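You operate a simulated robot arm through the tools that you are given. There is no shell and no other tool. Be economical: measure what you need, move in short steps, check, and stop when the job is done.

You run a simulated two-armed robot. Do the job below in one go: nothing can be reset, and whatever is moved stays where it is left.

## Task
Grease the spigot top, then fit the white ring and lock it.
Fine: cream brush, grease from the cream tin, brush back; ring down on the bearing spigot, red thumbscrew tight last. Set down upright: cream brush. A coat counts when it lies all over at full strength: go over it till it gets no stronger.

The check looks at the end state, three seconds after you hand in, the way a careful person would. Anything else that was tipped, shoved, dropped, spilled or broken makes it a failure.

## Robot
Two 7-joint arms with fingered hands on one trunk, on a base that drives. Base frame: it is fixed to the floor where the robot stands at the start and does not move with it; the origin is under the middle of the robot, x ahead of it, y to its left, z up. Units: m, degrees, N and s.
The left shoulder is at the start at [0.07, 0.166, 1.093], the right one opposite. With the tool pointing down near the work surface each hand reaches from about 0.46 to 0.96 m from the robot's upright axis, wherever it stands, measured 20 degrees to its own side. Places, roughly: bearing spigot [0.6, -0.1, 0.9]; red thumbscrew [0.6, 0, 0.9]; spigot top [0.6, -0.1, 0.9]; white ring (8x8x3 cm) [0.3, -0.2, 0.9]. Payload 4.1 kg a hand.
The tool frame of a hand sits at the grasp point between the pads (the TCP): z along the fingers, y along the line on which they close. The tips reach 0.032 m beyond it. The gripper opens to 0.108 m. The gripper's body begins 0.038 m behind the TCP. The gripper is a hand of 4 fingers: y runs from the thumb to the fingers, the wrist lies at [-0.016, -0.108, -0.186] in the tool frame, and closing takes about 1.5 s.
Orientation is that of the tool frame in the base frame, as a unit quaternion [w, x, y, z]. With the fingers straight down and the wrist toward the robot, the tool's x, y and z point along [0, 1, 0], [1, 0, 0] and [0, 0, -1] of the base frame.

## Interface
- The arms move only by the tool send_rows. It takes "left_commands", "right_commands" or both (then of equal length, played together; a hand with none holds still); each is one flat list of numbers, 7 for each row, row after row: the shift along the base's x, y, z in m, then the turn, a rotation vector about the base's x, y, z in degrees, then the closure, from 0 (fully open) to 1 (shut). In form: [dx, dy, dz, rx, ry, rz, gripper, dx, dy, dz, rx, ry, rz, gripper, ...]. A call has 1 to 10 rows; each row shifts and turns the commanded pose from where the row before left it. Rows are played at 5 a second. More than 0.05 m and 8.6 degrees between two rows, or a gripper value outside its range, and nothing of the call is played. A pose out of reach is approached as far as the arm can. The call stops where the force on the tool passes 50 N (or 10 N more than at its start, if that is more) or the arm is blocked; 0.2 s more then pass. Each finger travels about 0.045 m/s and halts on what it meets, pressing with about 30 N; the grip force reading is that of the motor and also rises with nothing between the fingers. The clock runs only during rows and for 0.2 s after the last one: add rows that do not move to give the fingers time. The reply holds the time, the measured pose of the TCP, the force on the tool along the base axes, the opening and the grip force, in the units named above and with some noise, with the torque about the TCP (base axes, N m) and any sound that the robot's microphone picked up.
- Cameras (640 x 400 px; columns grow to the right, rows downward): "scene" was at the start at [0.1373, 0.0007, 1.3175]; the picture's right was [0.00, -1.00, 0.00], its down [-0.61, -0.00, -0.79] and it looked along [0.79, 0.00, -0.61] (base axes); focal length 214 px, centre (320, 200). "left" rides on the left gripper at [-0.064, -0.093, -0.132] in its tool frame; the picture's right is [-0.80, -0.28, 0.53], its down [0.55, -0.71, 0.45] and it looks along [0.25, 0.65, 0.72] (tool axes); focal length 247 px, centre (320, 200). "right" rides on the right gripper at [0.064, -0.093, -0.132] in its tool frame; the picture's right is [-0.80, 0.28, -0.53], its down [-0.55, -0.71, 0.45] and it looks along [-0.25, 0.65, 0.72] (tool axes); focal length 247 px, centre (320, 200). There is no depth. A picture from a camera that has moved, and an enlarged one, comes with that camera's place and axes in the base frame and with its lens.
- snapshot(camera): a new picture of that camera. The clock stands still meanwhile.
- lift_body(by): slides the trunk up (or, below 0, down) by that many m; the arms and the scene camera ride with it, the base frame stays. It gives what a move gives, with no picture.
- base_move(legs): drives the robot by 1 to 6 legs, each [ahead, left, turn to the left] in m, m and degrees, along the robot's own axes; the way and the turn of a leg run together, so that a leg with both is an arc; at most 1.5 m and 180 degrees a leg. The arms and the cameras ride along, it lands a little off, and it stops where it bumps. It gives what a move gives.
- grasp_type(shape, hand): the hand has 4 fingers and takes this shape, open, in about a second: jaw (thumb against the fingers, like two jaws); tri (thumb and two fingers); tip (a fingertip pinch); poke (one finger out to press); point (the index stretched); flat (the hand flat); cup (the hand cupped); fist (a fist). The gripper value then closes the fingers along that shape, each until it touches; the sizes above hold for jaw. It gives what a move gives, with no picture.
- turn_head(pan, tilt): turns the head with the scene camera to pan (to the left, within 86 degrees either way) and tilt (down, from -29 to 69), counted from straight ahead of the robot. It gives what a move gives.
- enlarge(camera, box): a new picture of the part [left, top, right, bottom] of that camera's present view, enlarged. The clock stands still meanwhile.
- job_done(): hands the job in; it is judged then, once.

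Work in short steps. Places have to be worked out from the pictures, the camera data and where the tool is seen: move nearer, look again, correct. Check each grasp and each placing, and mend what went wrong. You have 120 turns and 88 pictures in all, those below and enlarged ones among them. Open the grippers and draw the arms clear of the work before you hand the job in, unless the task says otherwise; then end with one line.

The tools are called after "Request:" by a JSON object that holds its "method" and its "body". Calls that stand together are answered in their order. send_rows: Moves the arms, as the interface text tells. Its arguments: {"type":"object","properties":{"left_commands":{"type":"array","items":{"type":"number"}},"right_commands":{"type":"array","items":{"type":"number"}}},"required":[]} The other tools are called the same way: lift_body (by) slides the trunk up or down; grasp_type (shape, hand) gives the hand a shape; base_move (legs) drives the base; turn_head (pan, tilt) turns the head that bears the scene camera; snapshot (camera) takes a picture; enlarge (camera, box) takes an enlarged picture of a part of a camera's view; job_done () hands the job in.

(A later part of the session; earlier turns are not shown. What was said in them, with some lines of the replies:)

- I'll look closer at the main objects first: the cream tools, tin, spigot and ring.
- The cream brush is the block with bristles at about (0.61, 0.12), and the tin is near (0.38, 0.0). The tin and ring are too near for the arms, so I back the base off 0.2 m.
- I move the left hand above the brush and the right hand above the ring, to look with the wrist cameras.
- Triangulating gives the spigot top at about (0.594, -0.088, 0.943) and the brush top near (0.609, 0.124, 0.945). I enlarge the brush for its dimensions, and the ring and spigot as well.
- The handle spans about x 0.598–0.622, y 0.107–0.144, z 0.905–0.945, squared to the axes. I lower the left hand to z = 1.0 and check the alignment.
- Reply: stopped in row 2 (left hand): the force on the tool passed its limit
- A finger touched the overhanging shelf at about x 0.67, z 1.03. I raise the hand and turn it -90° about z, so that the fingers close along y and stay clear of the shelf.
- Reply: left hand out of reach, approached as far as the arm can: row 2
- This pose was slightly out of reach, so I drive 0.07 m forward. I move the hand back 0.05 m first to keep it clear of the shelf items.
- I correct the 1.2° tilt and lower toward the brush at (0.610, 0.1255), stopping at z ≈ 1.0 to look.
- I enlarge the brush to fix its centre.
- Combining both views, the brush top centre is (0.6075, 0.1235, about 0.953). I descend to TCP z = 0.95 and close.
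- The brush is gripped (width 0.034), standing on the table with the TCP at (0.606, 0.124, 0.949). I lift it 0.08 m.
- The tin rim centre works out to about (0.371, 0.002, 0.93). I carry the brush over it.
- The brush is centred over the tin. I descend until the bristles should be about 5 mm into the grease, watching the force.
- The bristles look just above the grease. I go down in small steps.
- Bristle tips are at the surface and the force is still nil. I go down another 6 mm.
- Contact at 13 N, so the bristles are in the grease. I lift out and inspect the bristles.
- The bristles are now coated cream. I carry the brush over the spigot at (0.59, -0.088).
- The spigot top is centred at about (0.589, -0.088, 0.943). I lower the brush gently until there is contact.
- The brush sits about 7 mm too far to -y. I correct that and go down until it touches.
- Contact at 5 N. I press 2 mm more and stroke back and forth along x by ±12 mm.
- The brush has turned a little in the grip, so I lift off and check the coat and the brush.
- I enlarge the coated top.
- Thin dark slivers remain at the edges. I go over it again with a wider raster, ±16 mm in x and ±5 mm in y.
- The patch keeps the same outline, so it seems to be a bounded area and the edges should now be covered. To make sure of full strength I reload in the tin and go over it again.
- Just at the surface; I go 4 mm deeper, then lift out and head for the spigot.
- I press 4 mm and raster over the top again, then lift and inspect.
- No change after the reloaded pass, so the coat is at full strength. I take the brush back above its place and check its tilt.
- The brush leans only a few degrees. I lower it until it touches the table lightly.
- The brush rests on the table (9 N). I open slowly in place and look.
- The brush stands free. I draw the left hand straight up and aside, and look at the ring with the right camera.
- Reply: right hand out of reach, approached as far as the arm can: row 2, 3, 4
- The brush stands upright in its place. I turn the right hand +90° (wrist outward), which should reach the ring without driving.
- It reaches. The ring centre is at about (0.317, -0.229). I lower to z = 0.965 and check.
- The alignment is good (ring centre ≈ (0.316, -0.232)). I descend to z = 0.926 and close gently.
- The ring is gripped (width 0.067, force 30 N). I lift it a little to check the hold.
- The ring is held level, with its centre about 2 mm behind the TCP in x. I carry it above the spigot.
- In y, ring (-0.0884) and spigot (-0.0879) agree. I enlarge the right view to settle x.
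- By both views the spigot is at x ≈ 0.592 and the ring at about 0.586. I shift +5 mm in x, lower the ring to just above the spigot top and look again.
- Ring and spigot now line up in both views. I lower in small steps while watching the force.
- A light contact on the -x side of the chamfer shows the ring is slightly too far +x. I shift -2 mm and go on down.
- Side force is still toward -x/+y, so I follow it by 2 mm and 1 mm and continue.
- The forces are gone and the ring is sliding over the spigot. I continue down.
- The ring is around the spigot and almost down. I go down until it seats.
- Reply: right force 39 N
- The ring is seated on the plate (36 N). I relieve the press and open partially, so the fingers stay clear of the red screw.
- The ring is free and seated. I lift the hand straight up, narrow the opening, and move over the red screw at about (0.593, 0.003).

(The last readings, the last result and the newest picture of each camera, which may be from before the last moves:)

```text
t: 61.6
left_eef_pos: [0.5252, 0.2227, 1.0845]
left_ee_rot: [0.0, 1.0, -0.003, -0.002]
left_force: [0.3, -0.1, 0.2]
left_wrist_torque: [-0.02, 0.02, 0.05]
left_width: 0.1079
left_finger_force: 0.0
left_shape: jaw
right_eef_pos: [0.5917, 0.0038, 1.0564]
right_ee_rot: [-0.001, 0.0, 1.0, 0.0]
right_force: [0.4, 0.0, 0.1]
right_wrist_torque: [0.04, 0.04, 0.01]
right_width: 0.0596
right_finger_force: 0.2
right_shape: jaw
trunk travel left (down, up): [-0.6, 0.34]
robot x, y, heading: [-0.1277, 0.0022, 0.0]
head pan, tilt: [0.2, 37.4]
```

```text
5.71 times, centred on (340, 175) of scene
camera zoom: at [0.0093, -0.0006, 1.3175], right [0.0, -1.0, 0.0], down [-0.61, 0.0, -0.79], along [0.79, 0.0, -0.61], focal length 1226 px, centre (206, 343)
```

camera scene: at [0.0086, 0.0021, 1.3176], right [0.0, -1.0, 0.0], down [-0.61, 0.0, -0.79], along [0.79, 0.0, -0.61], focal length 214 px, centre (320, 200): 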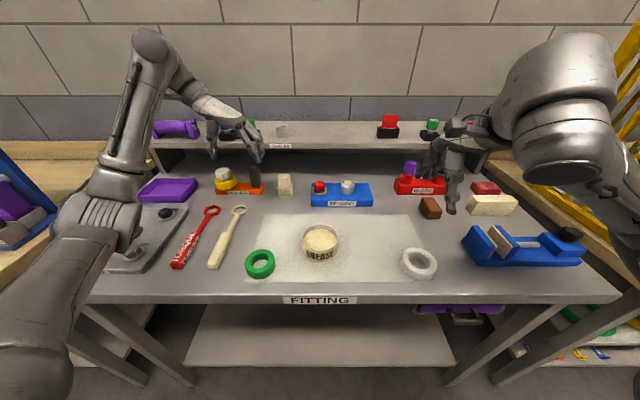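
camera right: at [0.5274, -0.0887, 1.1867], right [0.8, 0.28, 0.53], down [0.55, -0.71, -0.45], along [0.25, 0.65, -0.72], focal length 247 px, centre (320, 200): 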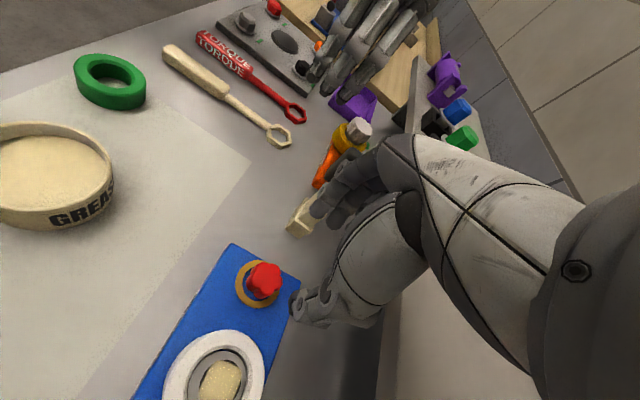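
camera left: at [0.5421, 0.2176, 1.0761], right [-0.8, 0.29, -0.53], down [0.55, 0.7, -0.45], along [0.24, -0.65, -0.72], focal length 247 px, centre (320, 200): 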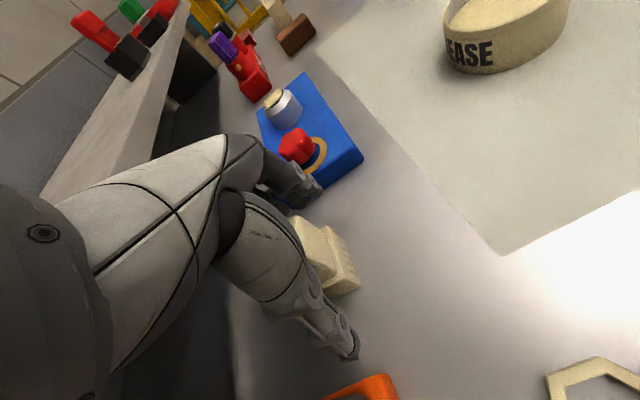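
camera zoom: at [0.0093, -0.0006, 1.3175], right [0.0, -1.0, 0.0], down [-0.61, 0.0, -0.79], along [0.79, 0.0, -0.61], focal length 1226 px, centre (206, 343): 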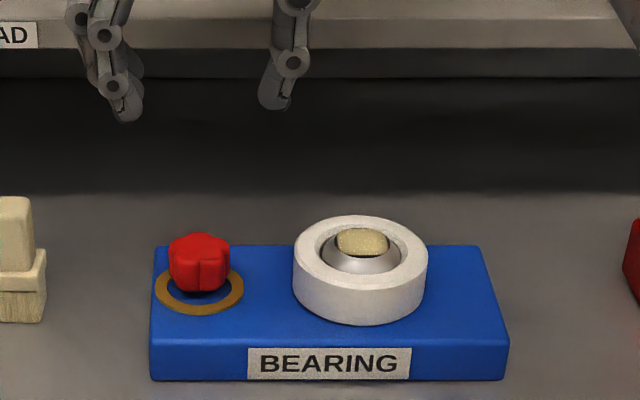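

The hand is centred over the screw. I lower until the tips straddle the knob (TCP z ≈ 0.953) and close.

Request:
{"method": "send_rows", "body": {"right_commands": [0, -0.001, -0.04, 0, 0, 0, 0.45, 0, 0, -0.04, 0, 0, 0, 0.45, 0, 0, -0.015, 0, 0, 0, 0.45, 0, 0, -0.008, 0, 0, 0, 0.45, 0, 0, 0, 0, 0, 0, 0.6, 0, 0, 0, 0, 0, 0, 0.8, 0, 0, 0, 0, 0, 0, 0.9, 0, 0, 0, 0, 0, 0, 0.9, 0, 0, 0, 0, 0, 0, 0.9]}}

Request:
{"method": "enlarge", "body": {"camera": "scene", "box": [290, 140, 390, 210]}}

Request:
{"method": "enlarge", "body": {"camera": "right", "box": [220, 190, 380, 340]}}

```text
t: 63.6
left_eef_pos: [0.5247, 0.2227, 1.0824]
left_ee_rot: [-0.001, 1.0, -0.002, -0.003]
left_force: [0.6, 0.6, 0.7]
left_wrist_torque: [0.0, -0.04, 0.0]
left_width: 0.1079
left_finger_force: 0.1
left_shape: jaw
right_eef_pos: [0.5918, 0.0027, 0.9503]
right_ee_rot: [-0.001, 0.001, 1.0, -0.001]
right_force: [-1.0, -2.5, -1.6]
right_wrist_torque: [-0.03, 0.03, 0.0]
right_width: 0.0265
right_finger_force: 30.2
right_shape: jaw
trunk travel left (down, up): [-0.6, 0.34]
robot x, y, heading: [-0.125, 0.0015, 0.1]
head pan, tilt: [0.2, 37.4]
```

```text
5.71 times, centred on (340, 175) of scene
camera zoom: at [0.0094, 0.0003, 1.3174], right [0.0, -1.0, 0.0], down [-0.61, 0.0, -0.79], along [0.79, 0.0, -0.61], focal length 1226 px, centre (206, 343)
```

zoom: 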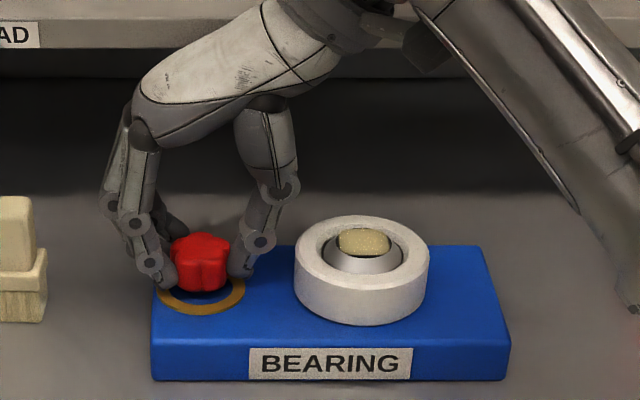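

```text
2.67 times, centred on (300, 265) of right
camera zoom: at [0.5279, -0.0898, 1.0821], right [0.8, 0.28, 0.53], down [0.55, -0.71, -0.45], along [0.25, 0.65, -0.72], focal length 659 px, centre (373, 27)
```

zoom: 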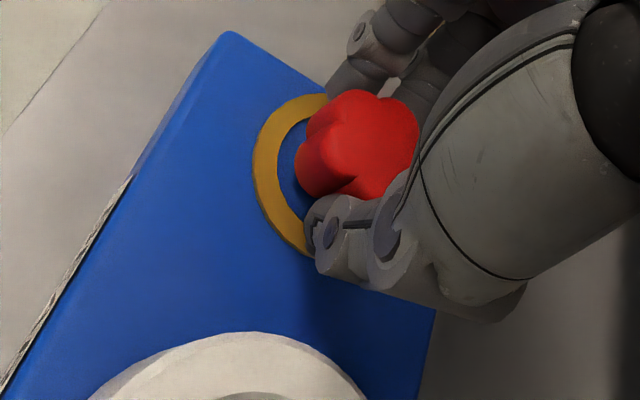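

The knob is gripped (0.0265). I turn clockwise (negative z) 64° and watch the torque.

Request:
{"method": "send_rows", "body": {"right_commands": [0, 0, 0, 0, 0, -8, 0.9, 0, 0, 0, 0, 0, -8, 0.9, 0, 0, 0, 0, 0, -8, 0.9, 0, 0, 0, 0, 0, -8, 0.9, 0, 0, 0, 0, 0, -8, 0.9, 0, 0, 0, 0, 0, -8, 0.9, 0, 0, 0, 0, 0, -8, 0.9, 0, 0, 0, 0, 0, -8, 0.9, 0, 0, 0, 0, 0, 0, 0.9]}}

Request:
{"method": "enlarge", "body": {"camera": "scene", "box": [290, 140, 390, 210]}}

```text
t: 65.6
left_eef_pos: [0.5211, 0.2201, 1.0892]
left_ee_rot: [-0.002, 1.0, -0.002, -0.001]
left_force: [0.1, -0.3, 0.5]
left_wrist_torque: [0.01, -0.01, 0.0]
left_width: 0.1078
left_finger_force: 0.1
left_shape: jaw
right_eef_pos: [0.5912, -0.0038, 0.9627]
right_ee_rot: [0.007, 0.534, 0.845, 0.003]
right_force: [-4.8, 11.0, -24.2]
right_wrist_torque: [0.18, 0.12, 0.05]
right_width: 0.0228
right_finger_force: 30.4
right_shape: jaw
trunk travel left (down, up): [-0.6, 0.34]
robot x, y, heading: [-0.1247, -0.0007, -0.1]
head pan, tilt: [0.2, 37.4]
```

```text
5.71 times, centred on (340, 175) of scene
camera zoom: at [0.0045, -0.0032, 1.3201], right [0.0, -1.0, 0.0], down [-0.6, 0.0, -0.8], along [0.8, 0.0, -0.6], focal length 1226 px, centre (206, 343)
```

zoom: 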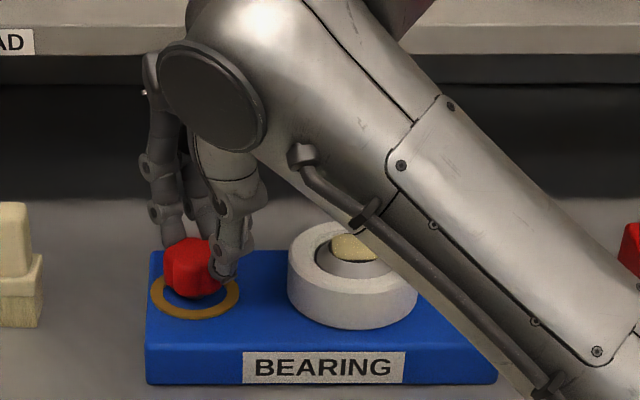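

The TCP was lifted 12 mm and pulls up on the screw, so the forearm probably came to rest on something. I open and rise at once, then inspect.

Request:
{"method": "send_rows", "body": {"right_commands": [0, 0, 0, 0, 0, 0, 0.6, 0, 0, 0, 0, 0, 0, 0.45, 0, 0, 0, 0, 0, 0, 0.45, 0, 0, 0.02, 0, 0, 0, 0.45, 0, 0, 0.04, 0, 0, 0, 0.45, 0, 0, 0.04, 0, 0, 0, 0.45, 0, 0, 0, 0, 0, 0, 0.45]}}

Request:
{"method": "snapshot", "body": {"camera": "scene"}}

Request:
{"method": "enlarge", "body": {"camera": "scene", "box": [290, 140, 390, 210]}}

```text
t: 67.2
left_eef_pos: [0.5261, 0.226, 1.082]
left_ee_rot: [-0.001, 1.0, -0.002, -0.003]
left_force: [1.2, -0.3, -0.1]
left_wrist_torque: [-0.02, 0.03, 0.02]
left_width: 0.1078
left_finger_force: 0.1
left_shape: jaw
right_eef_pos: [0.5931, 0.0048, 1.0501]
right_ee_rot: [-0.001, 0.53, 0.848, -0.001]
right_force: [-1.1, 0.2, -1.4]
right_wrist_torque: [0.01, 0.03, 0.01]
right_width: 0.0591
right_finger_force: 0.1
right_shape: jaw
trunk travel left (down, up): [-0.6, 0.34]
robot x, y, heading: [-0.1268, 0.0022, -0.2]
head pan, tilt: [0.2, 37.4]
```

```text
27 pictures are left
camera scene: at [0.0111, 0.0015, 1.317], right [0.0, -1.0, 0.0], down [-0.61, 0.0, -0.79], along [0.79, 0.0, -0.61], focal length 214 px, centre (320, 200)
```

scene: 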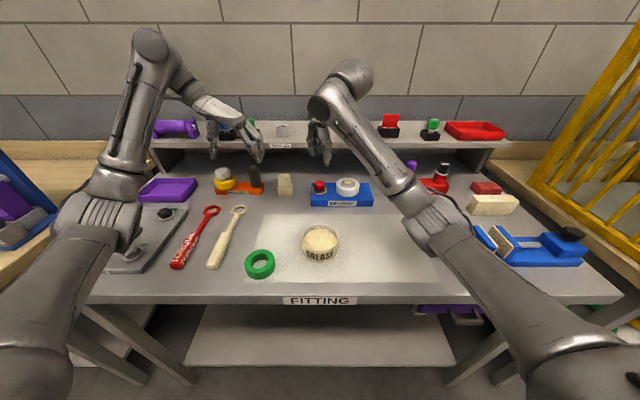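

```text
5.71 times, centred on (340, 175) of scene
camera zoom: at [0.0111, 0.0015, 1.317], right [0.0, -1.0, 0.0], down [-0.61, 0.0, -0.79], along [0.79, 0.0, -0.61], focal length 1226 px, centre (206, 343)
```

zoom: 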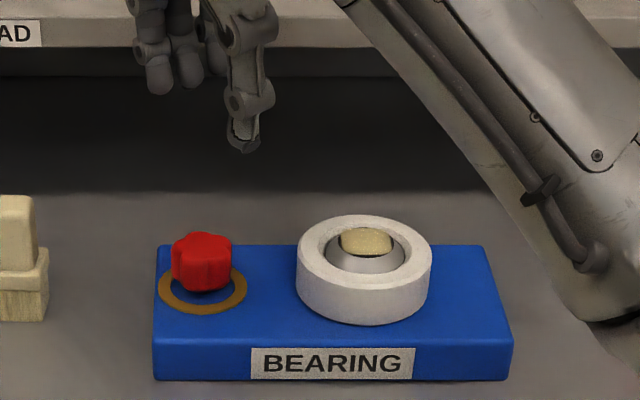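

Ring and screw look fine, but the elbow is low over the right of the table. I raise the trunk 0.15 m so that the forearm comes from above, then check that nothing was moved.

Request:
{"method": "lift_body", "body": {"by": 0.15}}

Request:
{"method": "snapshot", "body": {"camera": "scene"}}

```text
t: 69.0
left_eef_pos: [0.5245, 0.2245, 1.234]
left_ee_rot: [-0.002, 1.0, -0.002, -0.003]
left_force: [0.0, -0.1, 0.4]
left_wrist_torque: [-0.02, -0.04, -0.01]
left_width: 0.108
left_finger_force: 0.1
left_shape: jaw
right_eef_pos: [0.5922, 0.0037, 1.2018]
right_ee_rot: [0.0, 0.529, 0.848, -0.001]
right_force: [-0.4, -0.8, -0.1]
right_wrist_torque: [0.01, 0.02, -0.04]
right_width: 0.059
right_finger_force: 0.0
right_shape: jaw
trunk travel left (down, up): [-0.75, 0.19]
robot x, y, heading: [-0.1304, -0.0005, 0.0]
head pan, tilt: [0.2, 37.4]
```

```text
25 pictures are left
camera scene: at [0.0095, 0.0008, 1.4674], right [0.0, -1.0, 0.0], down [-0.61, 0.0, -0.79], along [0.79, 0.0, -0.61], focal length 214 px, centre (320, 200)
```

scene: 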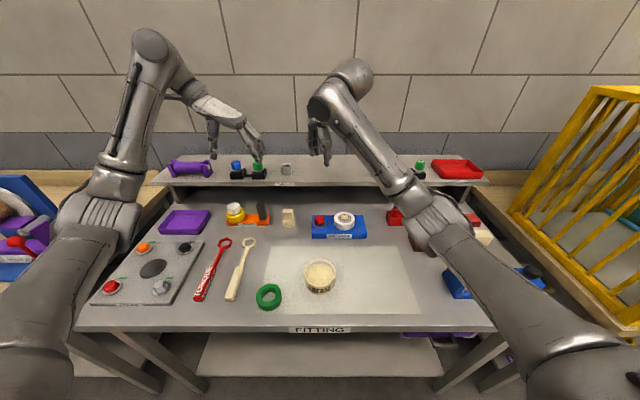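

I turn the hand back +64° at height and start down toward the knob again.

Request:
{"method": "send_rows", "body": {"right_commands": [0, 0, -0.01, 0, 0, 8, 0.45, 0, 0, -0.01, 0, 0, 8, 0.45, 0, 0, -0.01, 0, 0, 8, 0.45, 0, 0, -0.02, 0, 0, 8, 0.45, 0, 0, -0.02, 0, 0, 8, 0.45, 0, 0, -0.02, 0, 0, 8, 0.45, 0, 0, -0.03, 0, 0, 8, 0.45, 0, 0, -0.03, 0, 0, 8, 0.45, 0, 0, 0, 0, 0, 0, 0.45]}}

Request:
{"method": "snapshot", "body": {"camera": "scene"}}

```text
t: 71.0
left_eef_pos: [0.5235, 0.2241, 1.2338]
left_ee_rot: [-0.002, 1.0, -0.001, -0.002]
left_force: [0.1, 0.2, 0.2]
left_wrist_torque: [0.01, -0.03, -0.03]
left_width: 0.1077
left_finger_force: 0.1
left_shape: jaw
right_eef_pos: [0.5916, 0.0028, 1.0518]
right_ee_rot: [-0.001, -0.002, 1.0, 0.0]
right_force: [0.3, -0.5, 0.5]
right_wrist_torque: [0.01, 0.02, 0.02]
right_width: 0.0592
right_finger_force: 0.0
right_shape: jaw
trunk travel left (down, up): [-0.75, 0.19]
robot x, y, heading: [-0.129, -0.0007, -0.0]
head pan, tilt: [0.2, 37.4]
```

```text
24 pictures are left
camera scene: at [0.0089, 0.0006, 1.4675], right [0.0, -1.0, 0.0], down [-0.61, 0.0, -0.79], along [0.79, 0.0, -0.61], focal length 214 px, centre (320, 200)
```

scene: 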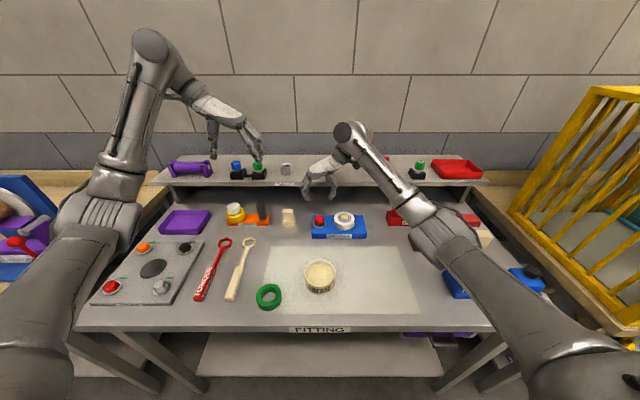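

The elbow is still fairly low, so I lift the trunk 0.12 m more for clearance before going down.

Request:
{"method": "lift_body", "body": {"by": 0.12}}

Request:
{"method": "send_rows", "body": {"right_commands": [0, 0, -0.04, 0, 0, 0, 0.45, 0, 0, -0.04, 0, 0, 0, 0.45, 0, 0, -0.04, 0, 0, 0, 0.45, 0, 0, -0.03, 0, 0, 0, 0.45, 0, 0, -0.03, 0, 0, 0, 0.45, 0, 0, 0, 0, 0, 0, 0.45]}}

Request:
{"method": "snapshot", "body": {"camera": "scene"}}

```text
t: 72.5
left_eef_pos: [0.5234, 0.2248, 1.3532]
left_ee_rot: [-0.001, 1.0, -0.003, -0.002]
left_force: [0.0, 0.0, -0.1]
left_wrist_torque: [0.03, -0.04, 0.0]
left_width: 0.1074
left_finger_force: 0.2
left_shape: jaw
right_eef_pos: [0.5922, 0.0027, 1.1708]
right_ee_rot: [-0.001, 0.0, 1.0, -0.001]
right_force: [-0.6, -1.0, -0.9]
right_wrist_torque: [-0.03, -0.02, -0.01]
right_width: 0.0587
right_finger_force: 0.0
right_shape: jaw
trunk travel left (down, up): [-0.87, 0.07]
robot x, y, heading: [-0.1303, 0.0038, -0.1]
head pan, tilt: [0.2, 37.4]
```

```text
t: 73.9
left_eef_pos: [0.5249, 0.2246, 1.3544]
left_ee_rot: [-0.002, 1.0, -0.002, -0.003]
left_force: [0.4, 0.0, 0.8]
left_wrist_torque: [0.02, 0.01, 0.01]
left_width: 0.1075
left_finger_force: 0.0
left_shape: jaw
right_eef_pos: [0.5914, 0.0029, 0.9926]
right_ee_rot: [0.0, 0.0, 1.0, -0.002]
right_force: [-0.7, -0.5, 0.0]
right_wrist_torque: [0.01, 0.01, 0.0]
right_width: 0.0591
right_finger_force: 0.2
right_shape: jaw
trunk travel left (down, up): [-0.87, 0.07]
robot x, y, heading: [-0.1293, 0.0008, 0.1]
head pan, tilt: [0.2, 37.4]
```

```text
23 pictures are left
camera scene: at [0.0092, 0.0007, 1.5875], right [0.0, -1.0, 0.0], down [-0.61, 0.0, -0.79], along [0.79, 0.0, -0.61], focal length 214 px, centre (320, 200)
```

scene: 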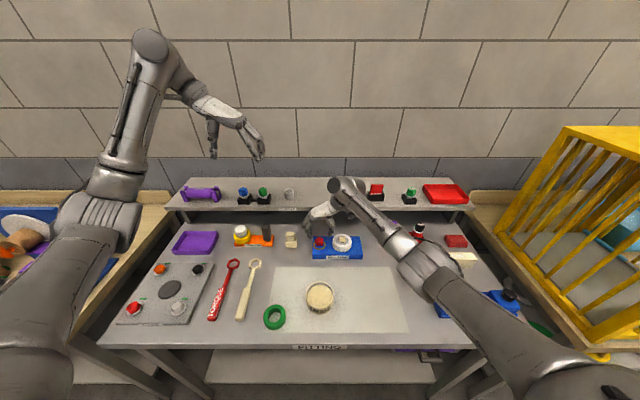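

The arm now comes steeply from above. I descend to the knob and close.

Request:
{"method": "send_rows", "body": {"right_commands": [0, 0, -0.03, 0, 0, 0, 0.45, 0, 0, -0.012, 0, 0, 0, 0.45, 0, 0, 0, 0, 0, 0, 0.6, 0, 0, 0, 0, 0, 0, 0.8, 0, 0, 0, 0, 0, 0, 0.9, 0, 0, 0, 0, 0, 0, 0.9, 0, 0, 0, 0, 0, 0, 0.9]}}

Request:
{"method": "send_rows", "body": {"right_commands": [0, 0, 0, 0, 0, -8, 0.9, 0, 0, 0, 0, 0, -8, 0.9, 0, 0, 0, 0, 0, -8, 0.9, 0, 0, 0, 0, 0, -8, 0.9, 0, 0, 0, 0, 0, 0, 0.9]}}

Request:
{"method": "enlarge", "body": {"camera": "scene", "box": [280, 200, 380, 270]}}

```text
t: 75.5
left_eef_pos: [0.5245, 0.2235, 1.3539]
left_ee_rot: [-0.001, 1.0, -0.002, -0.002]
left_force: [-0.1, 0.4, 0.3]
left_wrist_torque: [0.02, 0.0, 0.0]
left_width: 0.1077
left_finger_force: 0.1
left_shape: jaw
right_eef_pos: [0.5906, 0.0024, 0.9497]
right_ee_rot: [-0.001, 0.0, 1.0, -0.001]
right_force: [1.0, -1.2, -1.8]
right_wrist_torque: [0.04, 0.01, 0.04]
right_width: 0.0272
right_finger_force: 30.3
right_shape: jaw
trunk travel left (down, up): [-0.87, 0.07]
robot x, y, heading: [-0.1294, -0.0023, -0.1]
head pan, tilt: [0.2, 37.4]
```

```text
t: 76.7
left_eef_pos: [0.5245, 0.2234, 1.3539]
left_ee_rot: [-0.001, 1.0, -0.002, -0.003]
left_force: [-0.8, 0.6, 0.3]
left_wrist_torque: [-0.01, 0.01, -0.01]
left_width: 0.1077
left_finger_force: 0.0
left_shape: jaw
right_eef_pos: [0.5903, 0.0039, 0.9486]
right_ee_rot: [-0.001, 0.276, 0.961, -0.001]
right_force: [-4.3, -0.5, -1.8]
right_wrist_torque: [0.03, 0.05, 0.02]
right_width: 0.0269
right_finger_force: 29.6
right_shape: jaw
trunk travel left (down, up): [-0.87, 0.07]
robot x, y, heading: [-0.1284, 0.0019, -0.3]
head pan, tilt: [0.2, 37.4]
```

```text
5.71 times, centred on (330, 235) of scene
camera zoom: at [0.0087, 0.0007, 1.5875], right [0.0, -1.0, 0.0], down [-0.61, 0.0, -0.79], along [0.79, 0.0, -0.61], focal length 1226 px, centre (263, 0)
```

zoom: 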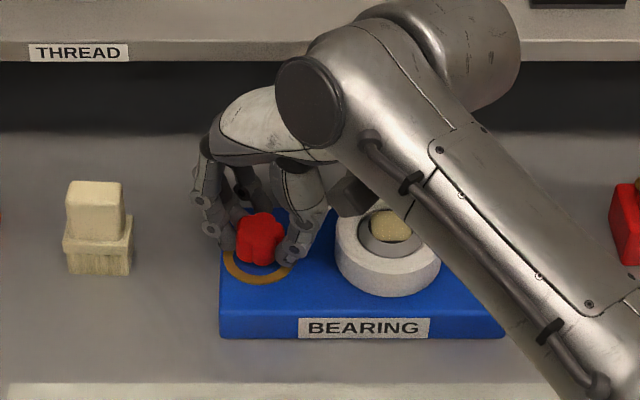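

It turns easily (torque ≈ 0.02 N m). I continue another 56°.

Request:
{"method": "send_rows", "body": {"right_commands": [0, 0, 0, 0, 0, -8, 0.9, 0, 0, 0, 0, 0, -8, 0.9, 0, 0, 0, 0, 0, -8, 0.9, 0, 0, 0, 0, 0, -8, 0.9, 0, 0, 0, 0, 0, -8, 0.9, 0, 0, 0, 0, 0, -8, 0.9, 0, 0, 0, 0, 0, -8, 0.9, 0, 0, 0, 0, 0, 0, 0.9]}}

Request:
{"method": "enlarge", "body": {"camera": "scene", "box": [280, 200, 380, 270]}}

```text
t: 78.5
left_eef_pos: [0.5239, 0.2253, 1.3544]
left_ee_rot: [0.0, 1.0, -0.002, -0.003]
left_force: [-0.3, -0.4, 0.4]
left_wrist_torque: [0.0, 0.03, -0.02]
left_width: 0.108
left_finger_force: 0.0
left_shape: jaw
right_eef_pos: [0.5909, 0.0037, 0.9501]
right_ee_rot: [-0.002, 0.695, 0.719, -0.001]
right_force: [-9.5, 10.1, -7.2]
right_wrist_torque: [0.21, 0.24, 0.11]
right_width: 0.0262
right_finger_force: 30.4
right_shape: jaw
trunk travel left (down, up): [-0.87, 0.07]
robot x, y, heading: [-0.1304, 0.0011, 0.0]
head pan, tilt: [0.2, 37.4]
```

```text
5.71 times, centred on (330, 235) of scene
camera zoom: at [0.0084, 0.0024, 1.5875], right [0.0, -1.0, 0.0], down [-0.61, 0.0, -0.79], along [0.79, 0.0, -0.61], focal length 1226 px, centre (263, 0)
```

zoom: 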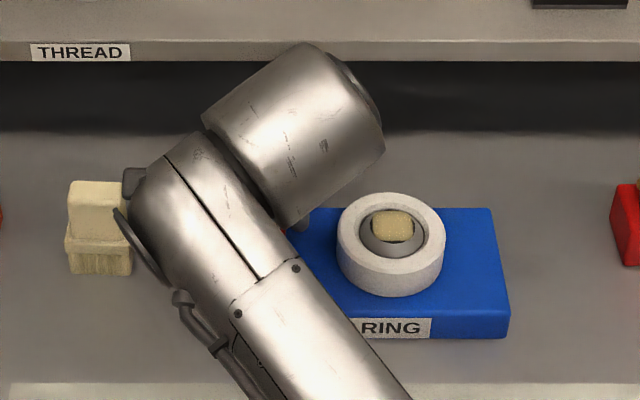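

The torque is rising a little and the screw pulls the hand down, so it does advance. I release, swing back +88° around the knob, and re-grip 1 mm lower.

Request:
{"method": "send_rows", "body": {"right_commands": [0, 0, 0, 0, 0, 0, 0.6, 0, 0, 0, 0, 0, 0, 0.45, 0, 0, 0, 0, 0, 0, 0.45, 0, 0, 0, 0, 0, 8, 0.45, 0, 0, 0, 0, 0, 8, 0.45, 0, 0, 0, 0, 0, 8, 0.45, 0, 0, 0, 0, 0, 8, 0.45, 0, 0, 0, 0, 0, 8, 0.45, 0, 0, 0, 0, 0, 8, 0.45, 0, 0, 0, 0, 0, 8, 0.45]}}

Request:
{"method": "send_rows", "body": {"right_commands": [0, -0.001, 0, 0, 0, 8, 0.45, 0, 0, -0.001, 0, 0, 8, 0.45, 0, 0, 0, 0, 0, 8, 0.45, 0, 0, 0, 0, 0, 8, 0.45, 0, 0, 0, 0, 0, 0, 0.45]}}

Request:
{"method": "enlarge", "body": {"camera": "scene", "box": [280, 200, 380, 270]}}

Request:
{"method": "enlarge", "body": {"camera": "right", "box": [220, 190, 380, 340]}}

```text
t: 80.7
left_eef_pos: [0.5248, 0.2229, 1.3524]
left_ee_rot: [-0.001, 1.0, -0.002, -0.003]
left_force: [-0.1, -0.2, 0.1]
left_wrist_torque: [-0.01, -0.01, 0.0]
left_width: 0.1077
left_finger_force: 0.0
left_shape: jaw
right_eef_pos: [0.5928, 0.0029, 0.9501]
right_ee_rot: [0.001, 0.274, 0.962, 0.0]
right_force: [0.8, -0.2, 0.1]
right_wrist_torque: [0.02, 0.01, -0.01]
right_width: 0.0591
right_finger_force: 0.1
right_shape: jaw
trunk travel left (down, up): [-0.87, 0.07]
robot x, y, heading: [-0.1262, -0.0006, -0.3]
head pan, tilt: [0.2, 37.4]
```

```text
t: 81.9
left_eef_pos: [0.5256, 0.2236, 1.3545]
left_ee_rot: [0.0, 1.0, -0.002, -0.003]
left_force: [-1.0, -0.9, -0.6]
left_wrist_torque: [0.0, 0.0, -0.02]
left_width: 0.1077
left_finger_force: 0.0
left_shape: jaw
right_eef_pos: [0.5917, 0.0017, 0.9497]
right_ee_rot: [0.0, -0.002, 1.0, 0.0]
right_force: [-0.4, 0.6, -0.1]
right_wrist_torque: [0.02, 0.01, 0.01]
right_width: 0.059
right_finger_force: 0.0
right_shape: jaw
trunk travel left (down, up): [-0.87, 0.07]
robot x, y, heading: [-0.1272, -0.0033, 0.2]
head pan, tilt: [0.2, 37.4]
```

```text
5.71 times, centred on (330, 235) of scene
camera zoom: at [0.0093, 0.0005, 1.5875], right [0.0, -1.0, 0.0], down [-0.61, 0.0, -0.79], along [0.79, 0.0, -0.61], focal length 1226 px, centre (263, 0)
```

zoom: 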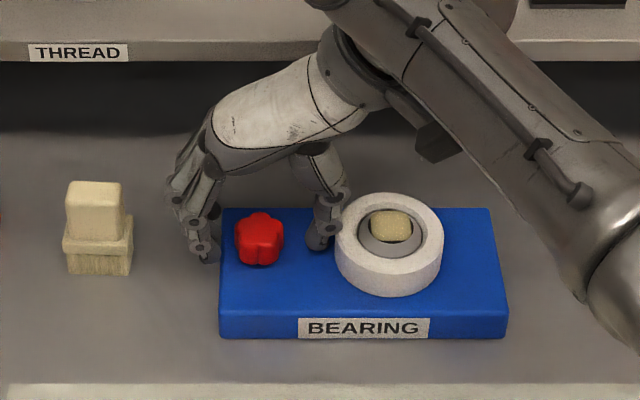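

```text
2.67 times, centred on (300, 265) of right
camera zoom: at [0.528, -0.0904, 1.0801], right [0.8, 0.28, 0.53], down [0.55, -0.7, -0.45], along [0.25, 0.65, -0.72], focal length 659 px, centre (373, 27)
```

zoom: 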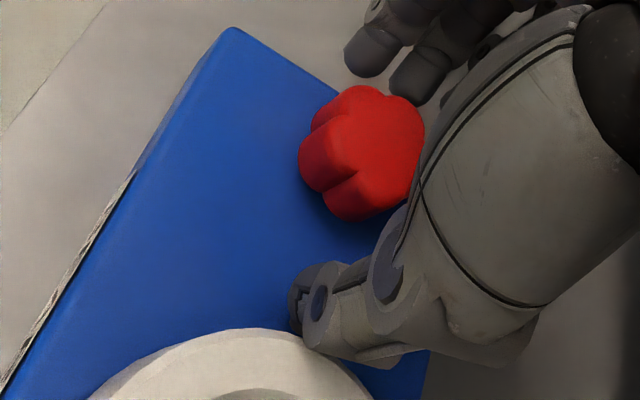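

The orange band under the knob is gone: the screw is down on the plate. I re-grip and turn a bit more to confirm it is tight.

Request:
{"method": "send_rows", "body": {"right_commands": [0, 0.0015, -0.002, 0, 0, 0, 0.5, 0, 0, 0, 0, 0, 0, 0.65, 0, 0, 0, 0, 0, 0, 0.8, 0, 0, 0, 0, 0, 0, 0.9, 0, 0, 0, 0, 0, 0, 0.9, 0, 0, 0, 0, 0, 0, 0.9, 0, 0, 0, 0, 0, -6, 0.9, 0, 0, 0, 0, 0, -6, 0.9, 0, 0, 0, 0, 0, -6, 0.9, 0, 0, 0, 0, 0, 0, 0.9]}}

Request:
{"method": "enlarge", "body": {"camera": "scene", "box": [280, 200, 380, 270]}}

```text
t: 84.1
left_eef_pos: [0.5249, 0.2229, 1.3541]
left_ee_rot: [-0.001, 1.0, -0.003, -0.003]
left_force: [-0.2, -0.2, -0.3]
left_wrist_torque: [-0.01, -0.02, -0.02]
left_width: 0.1076
left_finger_force: 0.0
left_shape: jaw
right_eef_pos: [0.5922, 0.0033, 0.9472]
right_ee_rot: [0.001, 0.157, 0.988, -0.001]
right_force: [-1.0, -3.4, -0.3]
right_wrist_torque: [-0.02, -0.03, 0.31]
right_width: 0.0257
right_finger_force: 30.0
right_shape: jaw
trunk travel left (down, up): [-0.87, 0.07]
robot x, y, heading: [-0.1279, 0.0027, 0.2]
head pan, tilt: [0.2, 37.4]
```

```text
5.71 times, centred on (330, 235) of scene
camera zoom: at [0.0091, 0.0001, 1.5875], right [0.0, -1.0, 0.0], down [-0.61, 0.0, -0.79], along [0.79, 0.0, -0.61], focal length 1226 px, centre (263, 0)
```

zoom: 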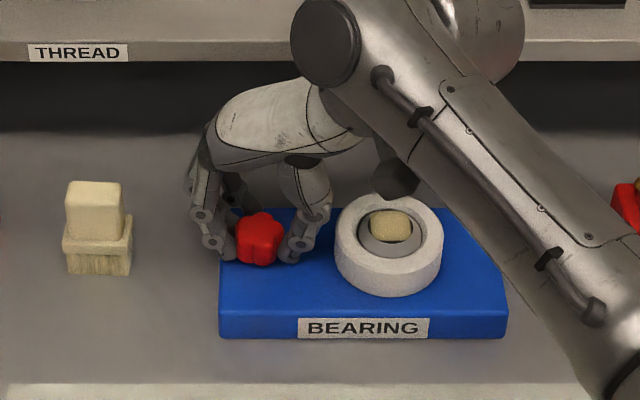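

The torque is now 0.31 N m against 0.02 before, so the screw resists. I turn a little further to make sure it has stopped.

Request:
{"method": "send_rows", "body": {"right_commands": [0, 0, 0, 0, 0, -6, 0.9, 0, 0, 0, 0, 0, -6, 0.9, 0, 0, 0, 0, 0, -6, 0.9, 0, 0, 0, 0, 0, 0, 0.9]}}

Request:
{"method": "enlarge", "body": {"camera": "right", "box": [220, 190, 380, 340]}}

```text
t: 85.1
left_eef_pos: [0.5253, 0.2234, 1.3536]
left_ee_rot: [-0.001, 1.0, -0.001, -0.004]
left_force: [0.4, 0.1, -0.8]
left_wrist_torque: [0.01, 0.0, 0.0]
left_width: 0.1075
left_finger_force: 0.0
left_shape: jaw
right_eef_pos: [0.5935, 0.0027, 0.9477]
right_ee_rot: [0.0, 0.31, 0.951, 0.0]
right_force: [5.9, -8.5, 2.1]
right_wrist_torque: [-0.16, -0.12, 0.78]
right_width: 0.0251
right_finger_force: 29.5
right_shape: jaw
trunk travel left (down, up): [-0.87, 0.07]
robot x, y, heading: [-0.127, -0.0002, -0.0]
head pan, tilt: [0.2, 37.4]
```

```text
2.67 times, centred on (300, 265) of right
camera zoom: at [0.4866, -0.0343, 1.0779], right [0.81, -0.24, 0.53], down [0.03, -0.89, -0.45], along [0.58, 0.38, -0.72], focal length 659 px, centre (373, 27)
```

zoom: 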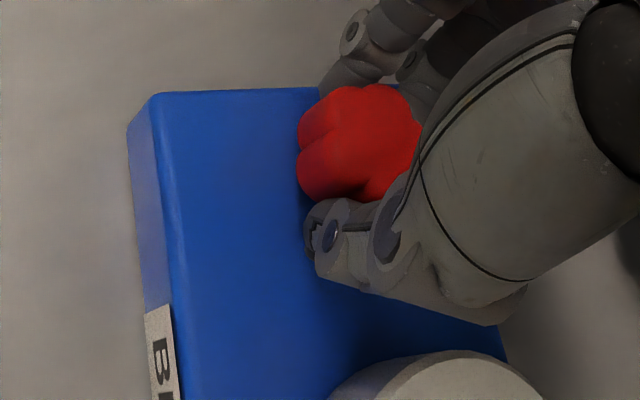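

Torque climbs to 0.78 N m. One last nudge to see whether it still moves.

Request:
{"method": "send_rows", "body": {"right_commands": [0, 0, 0, 0, 0, -6, 0.9, 0, 0, 0, 0, 0, -6, 0.9, 0, 0, 0, 0, 0, 0, 0.9, 0, 0, 0, 0, 0, 0, 0.9]}}

Request:
{"method": "enlarge", "body": {"camera": "right", "box": [220, 190, 380, 340]}}

```text
t: 86.1
left_eef_pos: [0.5239, 0.2235, 1.3542]
left_ee_rot: [-0.001, 1.0, -0.003, -0.003]
left_force: [-0.5, 0.1, -0.4]
left_wrist_torque: [0.02, 0.01, 0.01]
left_width: 0.1076
left_finger_force: 0.1
left_shape: jaw
right_eef_pos: [0.5919, 0.0042, 0.9473]
right_ee_rot: [-0.001, 0.407, 0.913, -0.001]
right_force: [-5.1, -3.9, -0.4]
right_wrist_torque: [-0.06, 0.1, 0.34]
right_width: 0.0251
right_finger_force: 30.2
right_shape: jaw
trunk travel left (down, up): [-0.87, 0.07]
robot x, y, heading: [-0.1285, 0.0007, 0.0]
head pan, tilt: [0.2, 37.4]
```

```text
2.67 times, centred on (300, 265) of right
camera zoom: at [0.4793, -0.01, 1.078], right [0.75, -0.4, 0.53], down [-0.16, -0.88, -0.45], along [0.65, 0.25, -0.72], focal length 659 px, centre (373, 27)
```

zoom: 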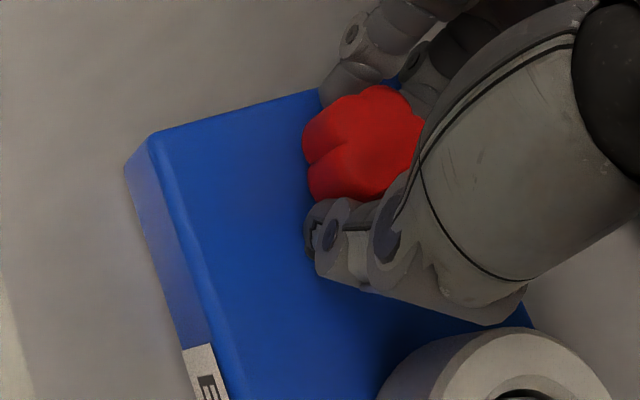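

The fingers slipped on the knob: it is at its stop and tight. I open, rise, and draw clear.

Request:
{"method": "send_rows", "body": {"right_commands": [0, 0, 0, 0, 0, 0, 0.7, 0, 0, 0, 0, 0, 0, 0.45, 0, 0, 0, 0, 0, 0, 0.45, 0, 0, 0, 0, 0, 0, 0.45, 0, 0, 0.03, 0, 0, 0, 0.45, 0, 0, 0.05, 0, 0, 0, 0.45, 0, 0, 0.05, 0, 0, 0, 0.3, 0, 0, 0.05, 0, 0, 0, 0, -0.02, -0.03, 0.03, 0, 0, 0, 0, -0.02, -0.03, 0.03, 0, 0, 0, 0]}}

Request:
{"method": "send_rows", "body": {"right_commands": [-0.02, -0.045, 0, 0, 0, 0, 0, -0.02, -0.045, 0, 0, 0, 0, 0, -0.02, -0.045, 0, 0, 0, 0, 0, -0.02, -0.045, 0, 0, 0, 0, 0, 0, 0, 0, 0, 0, 0, 0]}}

Request:
{"method": "snapshot", "body": {"camera": "scene"}}

Request:
{"method": "enlarge", "body": {"camera": "scene", "box": [260, 190, 400, 280]}}

```text
t: 88.3
left_eef_pos: [0.5242, 0.2232, 1.3547]
left_ee_rot: [0.0, 1.0, -0.002, -0.002]
left_force: [-0.5, 0.6, 0.5]
left_wrist_torque: [0.0, -0.01, -0.01]
left_width: 0.1078
left_finger_force: 0.1
left_shape: jaw
right_eef_pos: [0.5514, -0.0581, 1.187]
right_ee_rot: [0.0, 0.406, 0.914, 0.0]
right_force: [0.9, -0.8, 0.6]
right_wrist_torque: [0.04, -0.02, 0.0]
right_width: 0.1077
right_finger_force: 0.2
right_shape: jaw
trunk travel left (down, up): [-0.87, 0.07]
robot x, y, heading: [-0.1269, 0.0014, -0.0]
head pan, tilt: [0.2, 37.4]
```

```text
t: 89.5
left_eef_pos: [0.5251, 0.2253, 1.3541]
left_ee_rot: [0.001, 1.0, -0.002, -0.003]
left_force: [0.5, 0.4, 0.3]
left_wrist_torque: [-0.03, 0.03, 0.01]
left_width: 0.1079
left_finger_force: 0.0
left_shape: jaw
right_eef_pos: [0.4712, -0.2365, 1.188]
right_ee_rot: [0.0, 0.407, 0.913, 0.0]
right_force: [-0.3, 0.0, -0.2]
right_wrist_torque: [-0.01, -0.01, 0.01]
right_width: 0.1079
right_finger_force: 0.0
right_shape: jaw
trunk travel left (down, up): [-0.87, 0.07]
robot x, y, heading: [-0.1265, -0.0005, -0.1]
head pan, tilt: [0.2, 37.4]
```

```text
15 pictures are left
camera scene: at [0.0096, 0.0014, 1.5874], right [0.0, -1.0, 0.0], down [-0.61, 0.0, -0.79], along [0.79, 0.0, -0.61], focal length 214 px, centre (320, 200)
```

scene: 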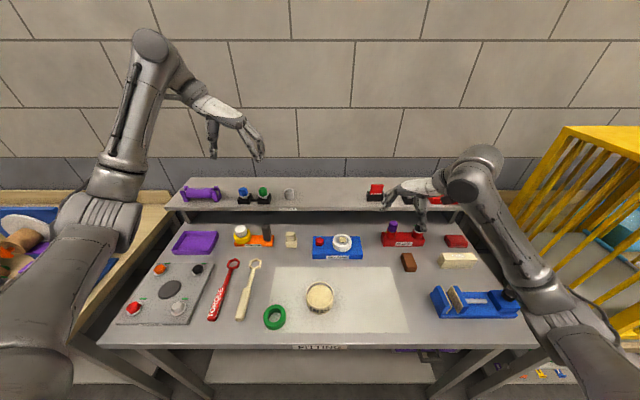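

```text
4.44 times, centred on (330, 235) of scene
camera zoom: at [0.0096, 0.0014, 1.5874], right [0.0, -1.0, 0.0], down [-0.61, 0.0, -0.79], along [0.79, 0.0, -0.61], focal length 953 px, centre (276, 44)
```

zoom: 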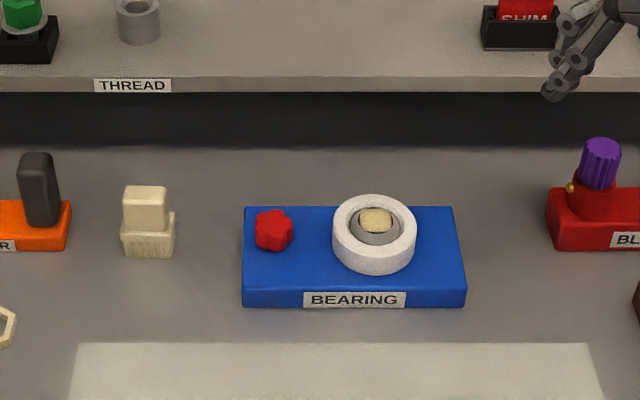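

All is in place: the coat is whole, the ring is flat on the bearing, the screw is down, the brush is upright at its spot, and the other objects are undisturbed. I hand in.

Request:
{"method": "job_done", "body": {}}

```text
The job is handed in.
```

The spigot top is greased at full strength, the white ring is seated on the bearing spigot, the red thumbscrew is tight, and the cream brush stands upright back in its place.
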